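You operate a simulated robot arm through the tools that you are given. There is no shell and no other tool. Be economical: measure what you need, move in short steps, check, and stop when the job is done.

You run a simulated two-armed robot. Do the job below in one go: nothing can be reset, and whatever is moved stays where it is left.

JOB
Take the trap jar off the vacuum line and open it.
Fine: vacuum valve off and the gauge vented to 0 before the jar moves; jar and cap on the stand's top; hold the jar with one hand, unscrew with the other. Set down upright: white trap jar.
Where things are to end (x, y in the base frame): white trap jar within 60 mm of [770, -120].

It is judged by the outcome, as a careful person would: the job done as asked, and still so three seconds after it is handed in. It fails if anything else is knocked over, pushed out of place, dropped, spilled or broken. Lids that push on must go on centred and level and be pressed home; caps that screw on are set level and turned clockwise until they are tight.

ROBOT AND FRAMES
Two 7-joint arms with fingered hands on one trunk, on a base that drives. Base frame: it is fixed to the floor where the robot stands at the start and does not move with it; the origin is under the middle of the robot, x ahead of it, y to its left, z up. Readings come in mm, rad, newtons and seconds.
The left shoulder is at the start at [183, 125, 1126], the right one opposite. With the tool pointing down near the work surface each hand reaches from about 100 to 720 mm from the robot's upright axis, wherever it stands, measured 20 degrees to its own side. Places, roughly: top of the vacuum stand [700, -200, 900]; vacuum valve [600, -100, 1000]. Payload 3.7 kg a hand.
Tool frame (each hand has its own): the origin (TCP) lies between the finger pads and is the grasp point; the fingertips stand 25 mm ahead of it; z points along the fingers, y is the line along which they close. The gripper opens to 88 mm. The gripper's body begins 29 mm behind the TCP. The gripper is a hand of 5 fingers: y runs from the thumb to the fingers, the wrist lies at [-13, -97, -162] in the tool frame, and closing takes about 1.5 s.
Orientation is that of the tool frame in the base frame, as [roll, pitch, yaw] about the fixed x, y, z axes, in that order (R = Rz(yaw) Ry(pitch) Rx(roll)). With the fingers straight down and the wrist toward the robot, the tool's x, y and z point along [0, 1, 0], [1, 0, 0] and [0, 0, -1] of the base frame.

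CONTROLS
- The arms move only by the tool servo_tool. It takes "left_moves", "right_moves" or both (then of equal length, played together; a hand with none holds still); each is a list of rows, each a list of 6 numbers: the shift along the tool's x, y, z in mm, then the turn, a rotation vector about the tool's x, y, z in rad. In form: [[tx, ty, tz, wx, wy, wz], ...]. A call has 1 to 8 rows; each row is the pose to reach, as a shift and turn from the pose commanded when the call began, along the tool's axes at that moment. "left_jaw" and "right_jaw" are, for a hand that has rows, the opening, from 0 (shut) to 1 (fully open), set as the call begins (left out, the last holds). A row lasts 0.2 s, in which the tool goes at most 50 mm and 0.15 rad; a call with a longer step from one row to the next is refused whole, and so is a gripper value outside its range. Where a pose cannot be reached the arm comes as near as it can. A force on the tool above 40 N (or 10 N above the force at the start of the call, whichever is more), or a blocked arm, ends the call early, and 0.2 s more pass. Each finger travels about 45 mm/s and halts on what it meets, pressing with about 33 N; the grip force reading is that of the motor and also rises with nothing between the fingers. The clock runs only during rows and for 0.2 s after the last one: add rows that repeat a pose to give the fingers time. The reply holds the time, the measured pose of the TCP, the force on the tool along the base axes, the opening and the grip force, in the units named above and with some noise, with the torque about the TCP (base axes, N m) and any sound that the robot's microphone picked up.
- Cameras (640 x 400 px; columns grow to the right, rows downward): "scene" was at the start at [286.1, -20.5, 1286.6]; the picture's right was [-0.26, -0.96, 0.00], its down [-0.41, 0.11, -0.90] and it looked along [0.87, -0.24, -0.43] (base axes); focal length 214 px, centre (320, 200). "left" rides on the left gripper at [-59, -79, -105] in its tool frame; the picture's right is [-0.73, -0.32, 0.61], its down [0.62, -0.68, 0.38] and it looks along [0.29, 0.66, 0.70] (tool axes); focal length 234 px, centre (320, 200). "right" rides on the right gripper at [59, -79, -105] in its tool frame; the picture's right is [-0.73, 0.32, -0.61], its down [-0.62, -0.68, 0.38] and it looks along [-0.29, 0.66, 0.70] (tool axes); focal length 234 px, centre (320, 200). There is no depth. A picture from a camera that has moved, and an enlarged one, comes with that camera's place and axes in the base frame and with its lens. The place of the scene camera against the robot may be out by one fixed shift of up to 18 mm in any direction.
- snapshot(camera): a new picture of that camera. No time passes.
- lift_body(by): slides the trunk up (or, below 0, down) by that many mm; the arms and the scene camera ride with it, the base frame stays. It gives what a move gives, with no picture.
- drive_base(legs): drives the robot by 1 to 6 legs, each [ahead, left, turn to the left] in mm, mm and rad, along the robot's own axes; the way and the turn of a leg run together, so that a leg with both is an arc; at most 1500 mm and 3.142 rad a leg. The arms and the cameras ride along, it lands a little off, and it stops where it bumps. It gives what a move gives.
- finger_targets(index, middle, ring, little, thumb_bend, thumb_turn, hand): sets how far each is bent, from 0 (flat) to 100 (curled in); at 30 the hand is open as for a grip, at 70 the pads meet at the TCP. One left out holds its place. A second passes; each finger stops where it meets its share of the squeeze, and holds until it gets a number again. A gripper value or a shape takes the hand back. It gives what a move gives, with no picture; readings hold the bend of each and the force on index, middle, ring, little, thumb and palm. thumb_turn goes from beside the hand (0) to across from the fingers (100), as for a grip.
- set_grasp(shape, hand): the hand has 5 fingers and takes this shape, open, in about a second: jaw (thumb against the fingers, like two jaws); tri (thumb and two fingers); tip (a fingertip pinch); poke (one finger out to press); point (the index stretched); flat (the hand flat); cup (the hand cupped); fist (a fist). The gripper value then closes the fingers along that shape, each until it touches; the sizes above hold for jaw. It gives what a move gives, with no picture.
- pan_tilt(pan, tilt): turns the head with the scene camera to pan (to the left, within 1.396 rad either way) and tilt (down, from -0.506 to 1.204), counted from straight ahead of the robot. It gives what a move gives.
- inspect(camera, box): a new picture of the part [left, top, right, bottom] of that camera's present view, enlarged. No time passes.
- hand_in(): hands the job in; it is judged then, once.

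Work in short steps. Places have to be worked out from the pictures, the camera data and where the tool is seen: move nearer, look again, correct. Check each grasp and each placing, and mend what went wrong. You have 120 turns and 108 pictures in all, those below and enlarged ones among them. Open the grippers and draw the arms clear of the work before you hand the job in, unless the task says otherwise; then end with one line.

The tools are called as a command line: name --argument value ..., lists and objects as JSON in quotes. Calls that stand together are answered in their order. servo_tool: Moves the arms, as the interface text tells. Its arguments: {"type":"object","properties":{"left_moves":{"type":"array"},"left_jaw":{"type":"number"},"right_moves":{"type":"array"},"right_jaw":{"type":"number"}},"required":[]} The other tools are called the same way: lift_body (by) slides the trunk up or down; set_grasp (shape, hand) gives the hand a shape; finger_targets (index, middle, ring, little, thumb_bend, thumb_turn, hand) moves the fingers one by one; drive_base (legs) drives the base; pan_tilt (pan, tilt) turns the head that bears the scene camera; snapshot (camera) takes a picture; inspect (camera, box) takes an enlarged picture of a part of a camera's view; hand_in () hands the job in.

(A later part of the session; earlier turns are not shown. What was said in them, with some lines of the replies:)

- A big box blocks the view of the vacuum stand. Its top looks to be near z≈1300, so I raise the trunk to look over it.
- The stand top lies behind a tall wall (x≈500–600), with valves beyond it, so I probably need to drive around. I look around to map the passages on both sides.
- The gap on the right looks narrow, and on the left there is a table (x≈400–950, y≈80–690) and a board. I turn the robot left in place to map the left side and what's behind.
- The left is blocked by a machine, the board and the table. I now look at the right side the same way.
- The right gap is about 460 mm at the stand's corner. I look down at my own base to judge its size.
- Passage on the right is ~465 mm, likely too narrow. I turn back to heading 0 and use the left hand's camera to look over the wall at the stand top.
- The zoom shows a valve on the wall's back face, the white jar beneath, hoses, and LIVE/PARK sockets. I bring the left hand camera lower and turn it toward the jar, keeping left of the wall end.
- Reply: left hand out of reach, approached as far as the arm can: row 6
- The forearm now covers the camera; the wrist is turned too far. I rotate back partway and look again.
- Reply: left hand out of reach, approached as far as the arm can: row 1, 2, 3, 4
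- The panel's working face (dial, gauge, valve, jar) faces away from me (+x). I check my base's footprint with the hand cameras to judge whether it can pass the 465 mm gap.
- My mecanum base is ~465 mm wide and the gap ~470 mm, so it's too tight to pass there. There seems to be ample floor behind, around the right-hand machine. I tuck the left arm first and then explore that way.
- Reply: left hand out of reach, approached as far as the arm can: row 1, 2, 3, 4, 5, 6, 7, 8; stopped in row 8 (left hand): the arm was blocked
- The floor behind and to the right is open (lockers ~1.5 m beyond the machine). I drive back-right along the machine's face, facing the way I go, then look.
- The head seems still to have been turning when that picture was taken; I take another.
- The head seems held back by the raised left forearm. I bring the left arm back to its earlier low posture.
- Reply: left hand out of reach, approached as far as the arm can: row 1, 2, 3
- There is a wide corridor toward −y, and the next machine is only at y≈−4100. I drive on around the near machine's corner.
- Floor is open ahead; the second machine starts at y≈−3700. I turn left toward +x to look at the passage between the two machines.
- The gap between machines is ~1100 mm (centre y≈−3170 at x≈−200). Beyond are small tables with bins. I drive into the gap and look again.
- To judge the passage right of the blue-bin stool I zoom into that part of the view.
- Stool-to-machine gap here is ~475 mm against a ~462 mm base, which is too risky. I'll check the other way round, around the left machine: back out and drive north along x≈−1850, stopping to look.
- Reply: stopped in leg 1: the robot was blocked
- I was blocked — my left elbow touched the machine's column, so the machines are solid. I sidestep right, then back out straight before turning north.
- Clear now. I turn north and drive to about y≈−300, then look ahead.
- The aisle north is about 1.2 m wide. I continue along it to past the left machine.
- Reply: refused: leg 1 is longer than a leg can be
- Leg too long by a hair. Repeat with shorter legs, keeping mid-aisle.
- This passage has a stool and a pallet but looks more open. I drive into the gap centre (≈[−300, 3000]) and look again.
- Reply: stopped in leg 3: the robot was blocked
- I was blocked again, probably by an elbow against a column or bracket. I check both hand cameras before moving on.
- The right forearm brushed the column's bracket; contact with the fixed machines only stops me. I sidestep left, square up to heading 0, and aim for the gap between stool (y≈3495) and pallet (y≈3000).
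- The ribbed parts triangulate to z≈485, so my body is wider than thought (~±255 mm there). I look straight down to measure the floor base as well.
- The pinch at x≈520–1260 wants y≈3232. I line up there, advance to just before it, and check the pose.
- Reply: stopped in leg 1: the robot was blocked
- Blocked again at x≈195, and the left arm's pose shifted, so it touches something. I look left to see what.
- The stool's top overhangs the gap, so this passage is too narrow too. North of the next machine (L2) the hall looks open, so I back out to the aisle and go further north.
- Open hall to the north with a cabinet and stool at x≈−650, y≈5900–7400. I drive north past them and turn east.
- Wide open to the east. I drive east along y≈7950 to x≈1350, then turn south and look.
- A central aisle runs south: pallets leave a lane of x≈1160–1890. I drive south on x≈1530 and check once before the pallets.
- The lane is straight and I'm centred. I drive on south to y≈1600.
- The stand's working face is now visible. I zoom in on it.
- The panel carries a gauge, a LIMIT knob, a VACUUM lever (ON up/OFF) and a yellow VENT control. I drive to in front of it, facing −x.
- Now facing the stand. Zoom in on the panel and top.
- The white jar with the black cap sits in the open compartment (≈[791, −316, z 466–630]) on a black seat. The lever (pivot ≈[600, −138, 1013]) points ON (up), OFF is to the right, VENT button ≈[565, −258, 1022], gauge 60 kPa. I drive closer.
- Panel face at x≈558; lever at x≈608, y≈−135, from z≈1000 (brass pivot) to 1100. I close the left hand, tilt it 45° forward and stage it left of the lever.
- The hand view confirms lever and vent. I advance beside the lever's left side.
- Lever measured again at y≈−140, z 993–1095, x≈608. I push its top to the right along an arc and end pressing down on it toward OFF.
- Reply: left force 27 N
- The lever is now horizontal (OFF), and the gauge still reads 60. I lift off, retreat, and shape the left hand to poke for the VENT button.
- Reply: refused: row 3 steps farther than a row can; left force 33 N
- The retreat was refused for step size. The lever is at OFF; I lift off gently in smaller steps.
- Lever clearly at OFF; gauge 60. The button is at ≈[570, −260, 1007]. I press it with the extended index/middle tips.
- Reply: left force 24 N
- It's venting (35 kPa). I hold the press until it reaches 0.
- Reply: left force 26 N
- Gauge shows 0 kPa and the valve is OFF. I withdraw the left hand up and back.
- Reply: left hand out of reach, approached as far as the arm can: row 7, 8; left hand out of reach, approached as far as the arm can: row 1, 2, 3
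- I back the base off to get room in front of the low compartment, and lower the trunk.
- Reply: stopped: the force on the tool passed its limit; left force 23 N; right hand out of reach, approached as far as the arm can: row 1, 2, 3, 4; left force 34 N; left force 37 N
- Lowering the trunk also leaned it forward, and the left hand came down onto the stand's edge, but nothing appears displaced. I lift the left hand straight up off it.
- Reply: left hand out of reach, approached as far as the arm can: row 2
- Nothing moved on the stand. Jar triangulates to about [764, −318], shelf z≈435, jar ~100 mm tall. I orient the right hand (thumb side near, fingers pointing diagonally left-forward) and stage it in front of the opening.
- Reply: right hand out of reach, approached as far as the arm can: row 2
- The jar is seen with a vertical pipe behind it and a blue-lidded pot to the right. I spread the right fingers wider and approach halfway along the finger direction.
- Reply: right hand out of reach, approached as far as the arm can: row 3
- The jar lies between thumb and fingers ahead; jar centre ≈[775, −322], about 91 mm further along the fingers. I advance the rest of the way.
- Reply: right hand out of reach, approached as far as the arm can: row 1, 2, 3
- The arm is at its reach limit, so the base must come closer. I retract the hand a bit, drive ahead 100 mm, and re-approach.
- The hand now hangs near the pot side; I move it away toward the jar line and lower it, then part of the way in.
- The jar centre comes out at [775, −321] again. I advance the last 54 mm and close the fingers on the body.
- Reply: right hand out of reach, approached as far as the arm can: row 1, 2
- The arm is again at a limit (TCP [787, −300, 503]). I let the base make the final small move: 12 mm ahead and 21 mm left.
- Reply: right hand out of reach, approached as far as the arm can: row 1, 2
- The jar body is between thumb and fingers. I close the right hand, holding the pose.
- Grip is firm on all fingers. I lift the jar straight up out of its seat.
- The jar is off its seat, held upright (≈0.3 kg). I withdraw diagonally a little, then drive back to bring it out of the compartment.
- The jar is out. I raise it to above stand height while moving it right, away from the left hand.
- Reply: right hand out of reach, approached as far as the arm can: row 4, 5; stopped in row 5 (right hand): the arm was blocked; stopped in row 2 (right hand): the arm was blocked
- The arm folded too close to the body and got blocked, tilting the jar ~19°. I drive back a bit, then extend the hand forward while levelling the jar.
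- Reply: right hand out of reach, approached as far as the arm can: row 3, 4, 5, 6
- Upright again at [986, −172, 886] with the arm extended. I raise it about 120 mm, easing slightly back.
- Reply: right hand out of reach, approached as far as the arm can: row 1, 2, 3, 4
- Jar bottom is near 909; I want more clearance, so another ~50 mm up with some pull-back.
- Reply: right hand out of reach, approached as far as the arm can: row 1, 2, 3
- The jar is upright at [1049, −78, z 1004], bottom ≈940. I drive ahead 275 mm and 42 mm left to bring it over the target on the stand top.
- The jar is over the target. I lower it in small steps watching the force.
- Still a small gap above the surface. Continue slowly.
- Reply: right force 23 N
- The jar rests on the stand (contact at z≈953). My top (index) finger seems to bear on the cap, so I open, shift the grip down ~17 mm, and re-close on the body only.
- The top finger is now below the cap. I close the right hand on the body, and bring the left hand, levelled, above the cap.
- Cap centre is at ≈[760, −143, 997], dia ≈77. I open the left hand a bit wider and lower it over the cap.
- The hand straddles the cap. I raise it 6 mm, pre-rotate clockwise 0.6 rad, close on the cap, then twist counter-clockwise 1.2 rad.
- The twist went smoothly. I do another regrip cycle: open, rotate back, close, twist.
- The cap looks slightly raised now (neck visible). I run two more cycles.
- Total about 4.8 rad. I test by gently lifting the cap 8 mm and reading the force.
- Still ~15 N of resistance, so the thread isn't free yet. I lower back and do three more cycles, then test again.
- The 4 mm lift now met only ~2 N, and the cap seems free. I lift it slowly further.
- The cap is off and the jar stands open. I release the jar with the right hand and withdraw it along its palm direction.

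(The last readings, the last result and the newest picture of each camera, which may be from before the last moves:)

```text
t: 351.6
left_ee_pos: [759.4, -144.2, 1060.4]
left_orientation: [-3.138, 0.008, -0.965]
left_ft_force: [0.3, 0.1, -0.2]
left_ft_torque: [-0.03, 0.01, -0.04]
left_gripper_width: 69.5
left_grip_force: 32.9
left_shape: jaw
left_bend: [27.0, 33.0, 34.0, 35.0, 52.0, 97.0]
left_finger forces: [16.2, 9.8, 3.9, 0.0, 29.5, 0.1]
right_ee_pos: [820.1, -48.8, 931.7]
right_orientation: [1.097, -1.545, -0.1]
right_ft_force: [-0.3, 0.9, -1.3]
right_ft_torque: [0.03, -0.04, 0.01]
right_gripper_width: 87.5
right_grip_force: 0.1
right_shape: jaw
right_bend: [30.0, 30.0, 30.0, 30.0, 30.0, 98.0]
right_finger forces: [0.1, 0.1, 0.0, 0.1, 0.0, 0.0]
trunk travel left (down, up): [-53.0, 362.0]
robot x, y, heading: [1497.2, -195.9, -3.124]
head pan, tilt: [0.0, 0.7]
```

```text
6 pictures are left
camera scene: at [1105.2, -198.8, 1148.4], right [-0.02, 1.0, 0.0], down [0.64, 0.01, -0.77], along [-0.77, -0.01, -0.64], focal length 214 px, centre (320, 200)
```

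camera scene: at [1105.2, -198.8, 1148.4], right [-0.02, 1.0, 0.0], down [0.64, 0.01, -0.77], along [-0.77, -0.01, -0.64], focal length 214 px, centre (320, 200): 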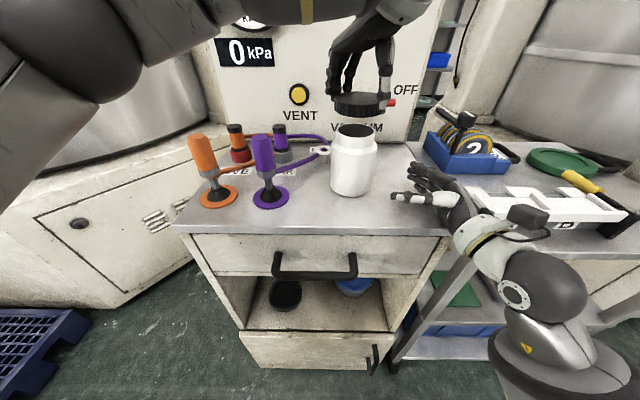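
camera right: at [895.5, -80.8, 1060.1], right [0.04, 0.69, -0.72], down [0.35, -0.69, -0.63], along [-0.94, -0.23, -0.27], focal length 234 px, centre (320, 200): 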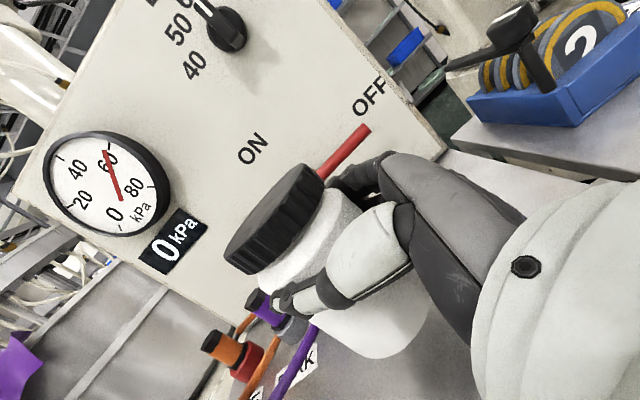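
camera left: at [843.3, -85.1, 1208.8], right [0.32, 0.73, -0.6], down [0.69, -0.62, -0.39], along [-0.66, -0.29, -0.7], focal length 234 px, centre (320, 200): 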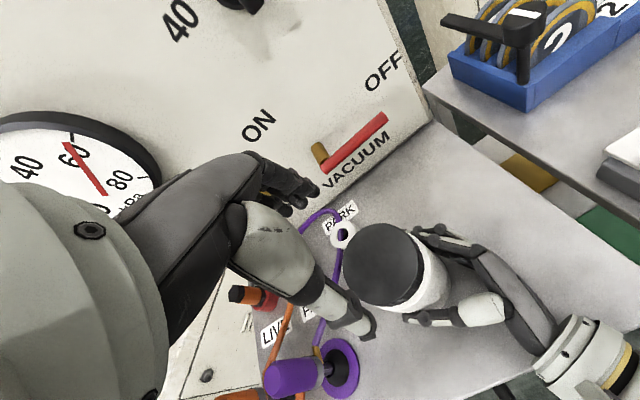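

I carry the cap to a free spot at the front-left, ≈[832, −215], between jar and purple post, and lower it to just above the surface.

servo_tool --left_moves '[[33, -7, -8, 0, 0, 0.145], [66, -14, -8, 0, 0, 0.29], [99, -20, 0, 0, 0, 0.435], [99, -20, 40, 0, 0, 0.435], [99, -20, 75, 0, 0, 0.435], [99, -20, 105, 0, 0, 0.435]]'

inspect --camera "scene" --box '[230, 80, 410, 240]'

```text
t: 353.1
left_ee_pos: [832.2, -213.5, 956.1]
left_orientation: [-3.139, 0.008, -1.401]
left_ft_force: [0.3, -0.8, -0.4]
left_ft_torque: [-0.02, -0.02, 0.0]
left_gripper_width: 69.9
left_grip_force: 33.0
left_shape: jaw
left_bend: [27.0, 33.0, 34.0, 35.0, 52.0, 97.0]
left_finger forces: [16.3, 9.7, 4.0, 0.0, 29.5, 0.1]
right_ee_pos: [819.4, -48.5, 930.7]
right_orientation: [1.121, -1.545, -0.124]
right_ft_force: [0.9, 0.6, 0.2]
right_ft_torque: [-0.01, -0.01, 0.01]
right_gripper_width: 87.5
right_grip_force: 0.0
right_shape: jaw
right_bend: [30.0, 30.0, 30.0, 30.0, 30.0, 98.0]
right_finger forces: [0.0, 0.0, 0.1, 0.1, 0.0, 0.1]
trunk travel left (down, up): [-53.0, 362.0]
robot x, y, heading: [1497.3, -197.0, -3.131]
head pan, tilt: [0.0, 0.7]
```

```text
2.50 times, centred on (320, 160) of scene
camera zoom: at [1104.6, -199.1, 1148.1], right [-0.02, 1.0, 0.0], down [0.64, 0.01, -0.76], along [-0.76, -0.01, -0.64], focal length 536 px, centre (320, 300)
```

zoom: 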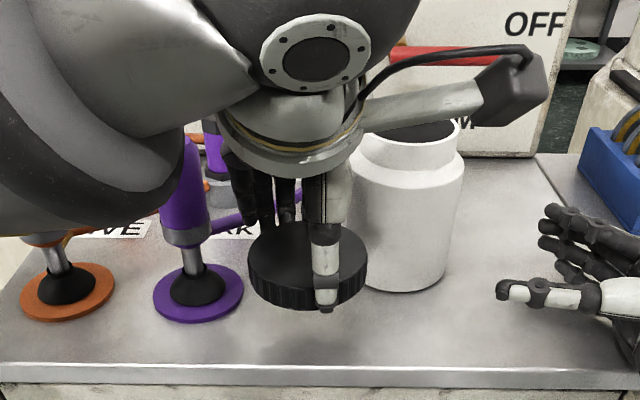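

The cap hovers just above the surface beside the purple base. I lower it slowly to contact.

servo_tool --left_moves '[[0, 0, 6, 0, 0, 0], [0, 0, 11, 0, 0, 0], [0, 0, 15, 0, 0, 0], [0, 0, 18, 0, 0, 0], [0, 0, 21, 0, 0, 0]]'

```text
t: 354.2
left_ee_pos: [833.2, -213.4, 933.8]
left_orientation: [-3.14, 0.008, -1.399]
left_ft_force: [-0.5, 0.1, -0.8]
left_ft_torque: [0.0, -0.01, -0.04]
left_gripper_width: 69.8
left_grip_force: 32.6
left_shape: jaw
left_bend: [27.0, 33.0, 34.0, 35.0, 52.0, 97.0]
left_finger forces: [16.2, 9.7, 3.9, 0.0, 29.5, 0.0]
right_ee_pos: [818.1, -48.5, 931.4]
right_orientation: [1.139, -1.544, -0.141]
right_ft_force: [1.0, -0.8, 0.2]
right_ft_torque: [0.02, -0.01, -0.02]
right_gripper_width: 87.5
right_grip_force: 0.1
right_shape: jaw
right_bend: [30.0, 30.0, 30.0, 30.0, 30.0, 98.0]
right_finger forces: [0.0, 0.0, 0.0, 0.0, 0.0, 0.0]
trunk travel left (down, up): [-53.0, 362.0]
robot x, y, heading: [1495.2, -195.8, -3.129]
head pan, tilt: [0.0, 0.7]
```

Not yet touching; continue a few millimetres at a time.

servo_tool --left_moves '[[0, 0, 3, 0, 0, 0], [0, 0, 6, 0, 0, 0], [0, 0, 8, 0, 0, 0]]'

```text
t: 355.1
left_ee_pos: [832.7, -213.8, 926.7]
left_orientation: [-3.139, 0.008, -1.4]
left_ft_force: [0.1, 0.1, -0.4]
left_ft_torque: [0.02, 0.03, 0.01]
left_gripper_width: 69.8
left_grip_force: 33.3
left_shape: jaw
left_bend: [27.0, 33.0, 34.0, 35.0, 52.0, 97.0]
left_finger forces: [16.2, 9.8, 4.0, 0.0, 29.5, 0.1]
right_ee_pos: [819.0, -48.4, 930.9]
right_orientation: [1.179, -1.545, -0.182]
right_ft_force: [0.5, 0.6, 0.0]
right_ft_torque: [0.0, 0.0, 0.0]
right_gripper_width: 87.9
right_grip_force: 0.0
right_shape: jaw
right_bend: [30.0, 30.0, 30.0, 30.0, 30.0, 98.0]
right_finger forces: [0.0, 0.0, 0.0, 0.0, 0.1, 0.0]
trunk travel left (down, up): [-53.0, 362.0]
robot x, y, heading: [1500.1, -196.8, -3.127]
head pan, tilt: [0.0, 0.7]
```

Still free; a few more millimetres.

servo_tool --left_moves '[[0, 0, 3, 0, 0, 0], [0, 0, 6, 0, 0, 0], [0, 0, 8, 0, 0, 0]]'

inspect --camera "scene" --box '[260, 120, 400, 240]'

```text
t: 355.9
left_ee_pos: [832.9, -213.7, 918.2]
left_orientation: [-3.139, 0.009, -1.399]
left_ft_force: [-0.4, -0.6, -0.3]
left_ft_torque: [-0.02, 0.01, 0.01]
left_gripper_width: 69.7
left_grip_force: 33.6
left_shape: jaw
left_bend: [27.0, 33.0, 34.0, 35.0, 52.0, 97.0]
left_finger forces: [16.3, 9.7, 4.0, 0.0, 29.5, 0.0]
right_ee_pos: [819.1, -48.6, 930.7]
right_orientation: [1.144, -1.546, -0.148]
right_ft_force: [-0.7, 0.5, -0.2]
right_ft_torque: [-0.03, -0.01, 0.02]
right_gripper_width: 87.3
right_grip_force: 0.1
right_shape: jaw
right_bend: [30.0, 30.0, 30.0, 30.0, 30.0, 98.0]
right_finger forces: [0.0, 0.1, 0.0, 0.0, 0.1, 0.1]
trunk travel left (down, up): [-53.0, 362.0]
robot x, y, heading: [1500.9, -192.8, -3.124]
head pan, tilt: [0.0, 0.7]
```

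```text
3.33 times, centred on (330, 180) of scene
camera zoom: at [1105.0, -199.1, 1148.3], right [-0.02, 1.0, 0.0], down [0.64, 0.01, -0.76], along [-0.76, -0.01, -0.64], focal length 715 px, centre (287, 267)
```

zoom: 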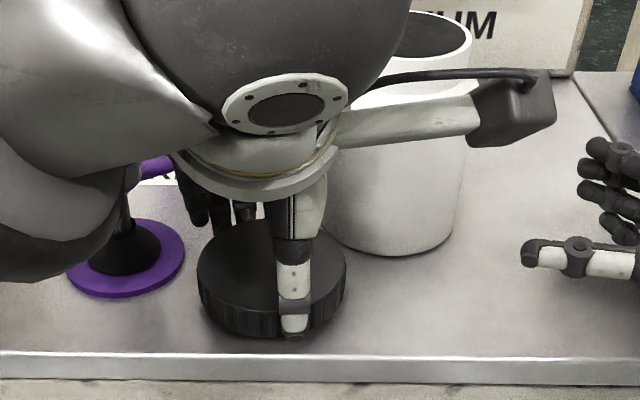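

Fingertips are near the surface now. I go down by up to 5 mm more, watching force.

servo_tool --left_moves '[[0, 0, 2, 0, 0, 0], [0, 0, 4, 0, 0, 0], [0, 0, 5, 0, 0, 0]]'

```text
t: 356.6
left_ee_pos: [830.8, -214.6, 913.3]
left_orientation: [3.141, 0.011, -1.399]
left_ft_force: [-0.1, 0.2, -1.0]
left_ft_torque: [-0.01, 0.01, -0.01]
left_gripper_width: 69.8
left_grip_force: 33.1
left_shape: jaw
left_bend: [27.0, 33.0, 34.0, 35.0, 52.0, 97.0]
left_finger forces: [16.3, 9.6, 4.0, 0.1, 29.5, 0.0]
right_ee_pos: [818.3, -49.0, 930.9]
right_orientation: [1.195, -1.546, -0.197]
right_ft_force: [-0.3, 0.9, 0.4]
right_ft_torque: [-0.01, 0.01, -0.02]
right_gripper_width: 87.3
right_grip_force: 0.0
right_shape: jaw
right_bend: [30.0, 30.0, 30.0, 30.0, 30.0, 98.0]
right_finger forces: [0.0, 0.0, 0.0, 0.0, 0.0, 0.0]
trunk travel left (down, up): [-53.0, 362.0]
robot x, y, heading: [1496.9, -197.8, -3.124]
head pan, tilt: [0.0, 0.7]
```

Earlier the left fingertips met the stand at TCP z≈896, so the surface is nearer 871. I continue down.

servo_tool --left_moves '[[0, 0, 3, 0, 0, 0], [0, 0, 6, 0, 0, 0], [0, 0, 9, 0, 0, 0], [0, 0, 11, 0, 0, 0]]'

```text
t: 357.6
left_ee_pos: [833.0, -213.4, 908.0]
left_orientation: [3.133, 0.013, -1.397]
left_ft_force: [-2.3, -1.2, 27.6]
left_ft_torque: [-0.08, 0.07, -0.01]
left_gripper_width: 68.8
left_grip_force: 33.1
left_shape: jaw
left_bend: [27.0, 33.0, 33.0, 35.0, 52.0, 97.0]
left_finger forces: [17.3, 10.3, 5.0, 0.0, 29.3, 0.1]
right_ee_pos: [819.8, -48.6, 934.1]
right_orientation: [1.099, -1.543, -0.104]
right_ft_force: [-0.4, 0.0, 0.5]
right_ft_torque: [0.01, -0.01, -0.01]
right_gripper_width: 87.5
right_grip_force: 0.0
right_shape: jaw
right_bend: [30.0, 30.0, 30.0, 30.0, 30.0, 98.0]
right_finger forces: [0.0, 0.1, 0.1, 0.1, 0.1, 0.1]
trunk travel left (down, up): [-53.0, 362.0]
robot x, y, heading: [1500.5, -193.7, -3.129]
head pan, tilt: [0.0, 0.7]
```

The cap is down (27 N contact). I relieve the pressure, open the hand, and lift straight away.

servo_tool --left_moves '[[0, 0, -4, 0, 0, 0], [0, 0, -5, 0, 0, 0], [0, 0, -5, 0, 0, 0], [0, 0, -5, 0, 0, 0], [0, 0, -5, 0, 0, 0]]' --left_jaw 1

servo_tool --left_moves '[[0, 0, -15, 0, 0, 0], [0, 0, -35, 0, 0, 0], [0, 0, -65, 0, 0, 0], [0, 0, -105, 0, 0, 0], [0, 0, -145, 0, 0, 0], [0, 0, -175, 0, 0, 0]]'

snapshot --camera "scene"

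```text
t: 358.9
left_ee_pos: [831.8, -213.0, 905.4]
left_orientation: [-3.137, 0.007, -1.4]
left_ft_force: [-0.2, -0.4, 1.6]
left_ft_torque: [-0.01, 0.11, 0.04]
left_gripper_width: 87.2
left_grip_force: 0.0
left_shape: jaw
left_bend: [30.0, 30.0, 30.0, 30.0, 30.0, 98.0]
left_finger forces: [0.0, 1.9, 0.0, 0.0, 0.1, 0.1]
right_ee_pos: [819.3, -48.2, 930.2]
right_orientation: [1.119, -1.546, -0.122]
right_ft_force: [-0.3, 0.0, -0.5]
right_ft_torque: [-0.02, -0.02, 0.01]
right_gripper_width: 87.6
right_grip_force: 0.0
right_shape: jaw
right_bend: [30.0, 30.0, 30.0, 30.0, 30.0, 98.0]
right_finger forces: [0.1, 0.0, 0.0, 0.0, 0.1, 0.0]
trunk travel left (down, up): [-53.0, 362.0]
robot x, y, heading: [1501.9, -198.9, -3.123]
head pan, tilt: [0.0, 0.7]
```

```text
t: 360.2
left_ee_pos: [831.5, -215.9, 1083.2]
left_orientation: [-3.14, 0.01, -1.403]
left_ft_force: [-0.4, -0.3, -0.8]
left_ft_torque: [0.0, 0.01, -0.03]
left_gripper_width: 87.7
left_grip_force: 0.1
left_shape: jaw
left_bend: [30.0, 30.0, 30.0, 30.0, 30.0, 98.0]
left_finger forces: [0.0, 0.0, 0.0, 0.1, 0.0, 0.0]
right_ee_pos: [820.6, -48.4, 931.9]
right_orientation: [1.133, -1.546, -0.136]
right_ft_force: [0.1, 0.9, 0.0]
right_ft_torque: [0.01, 0.03, 0.0]
right_gripper_width: 87.6
right_grip_force: 0.2
right_shape: jaw
right_bend: [30.0, 30.0, 30.0, 30.0, 30.0, 98.0]
right_finger forces: [0.0, 0.1, 0.0, 0.0, 0.1, 0.0]
trunk travel left (down, up): [-53.0, 362.0]
robot x, y, heading: [1499.1, -193.9, -3.12]
head pan, tilt: [0.0, 0.7]
```

```text
3 pictures are left
camera scene: at [1105.4, -199.0, 1148.5], right [-0.02, 1.0, 0.0], down [0.64, 0.01, -0.77], along [-0.77, -0.01, -0.64], focal length 214 px, centre (320, 200)
```

scene: 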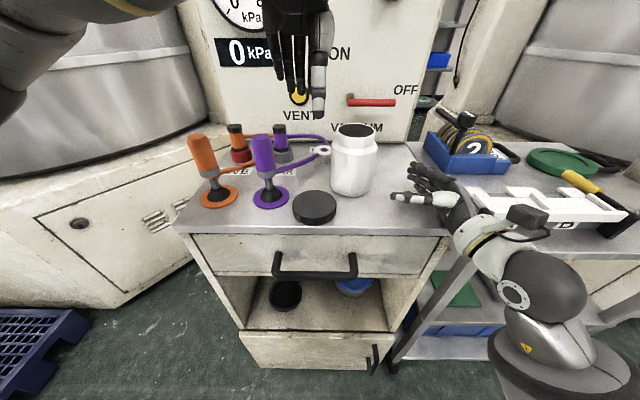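

Jar stands open and upright (≈[760, −143]) and the cap lies flat on the stand top. I back the base away to draw the arms clear and take a last look.

drive_base --legs '[[-350, 0, 0]]'

snapshot --camera "scene"

```text
t: 362.6
left_ee_pos: [1190.3, -215.5, 1082.9]
left_orientation: [-3.139, 0.008, -1.392]
left_ft_force: [0.8, -1.4, 1.3]
left_ft_torque: [0.0, -0.02, -0.03]
left_gripper_width: 87.7
left_grip_force: 0.1
left_shape: jaw
left_bend: [30.0, 30.0, 30.0, 30.0, 30.0, 98.0]
left_finger forces: [0.0, 0.0, 0.0, 0.0, 0.1, 0.0]
right_ee_pos: [1176.2, -47.2, 932.3]
right_orientation: [1.109, -1.546, -0.106]
right_ft_force: [1.2, 0.5, -0.3]
right_ft_torque: [-0.01, 0.03, -0.01]
right_gripper_width: 87.5
right_grip_force: 0.0
right_shape: jaw
right_bend: [30.0, 30.0, 30.0, 30.0, 30.0, 98.0]
right_finger forces: [0.1, 0.0, 0.0, 0.0, 0.0, 0.0]
trunk travel left (down, up): [-53.0, 362.0]
robot x, y, heading: [1856.1, -190.4, -3.115]
head pan, tilt: [0.0, 0.7]
```

```text
2 pictures are left
camera scene: at [1463.0, -195.1, 1148.4], right [-0.02, 1.0, 0.0], down [0.64, 0.02, -0.77], along [-0.76, -0.02, -0.64], focal length 214 px, centre (320, 200)
```

scene: 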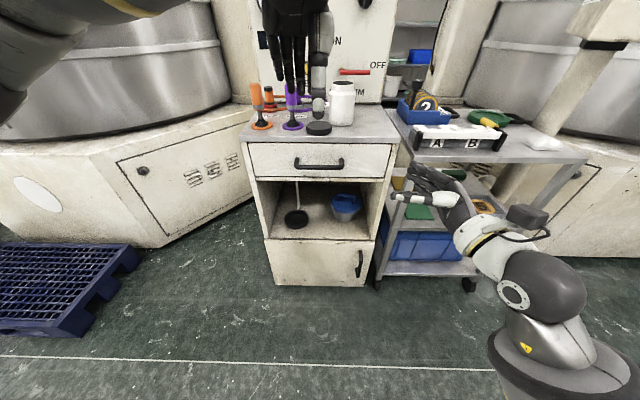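

Everything stands in place and both hands are open and clear of the stand. I hand in.

hand_in

```text
The job is handed in.
```

The trap jar is off the vacuum line and open: the valve was turned off and the gauge vented to 0 kPa first. The jar now stands upright at about [760, -143], roughly 25 mm from the target, with its cap beside it on the stand's top.
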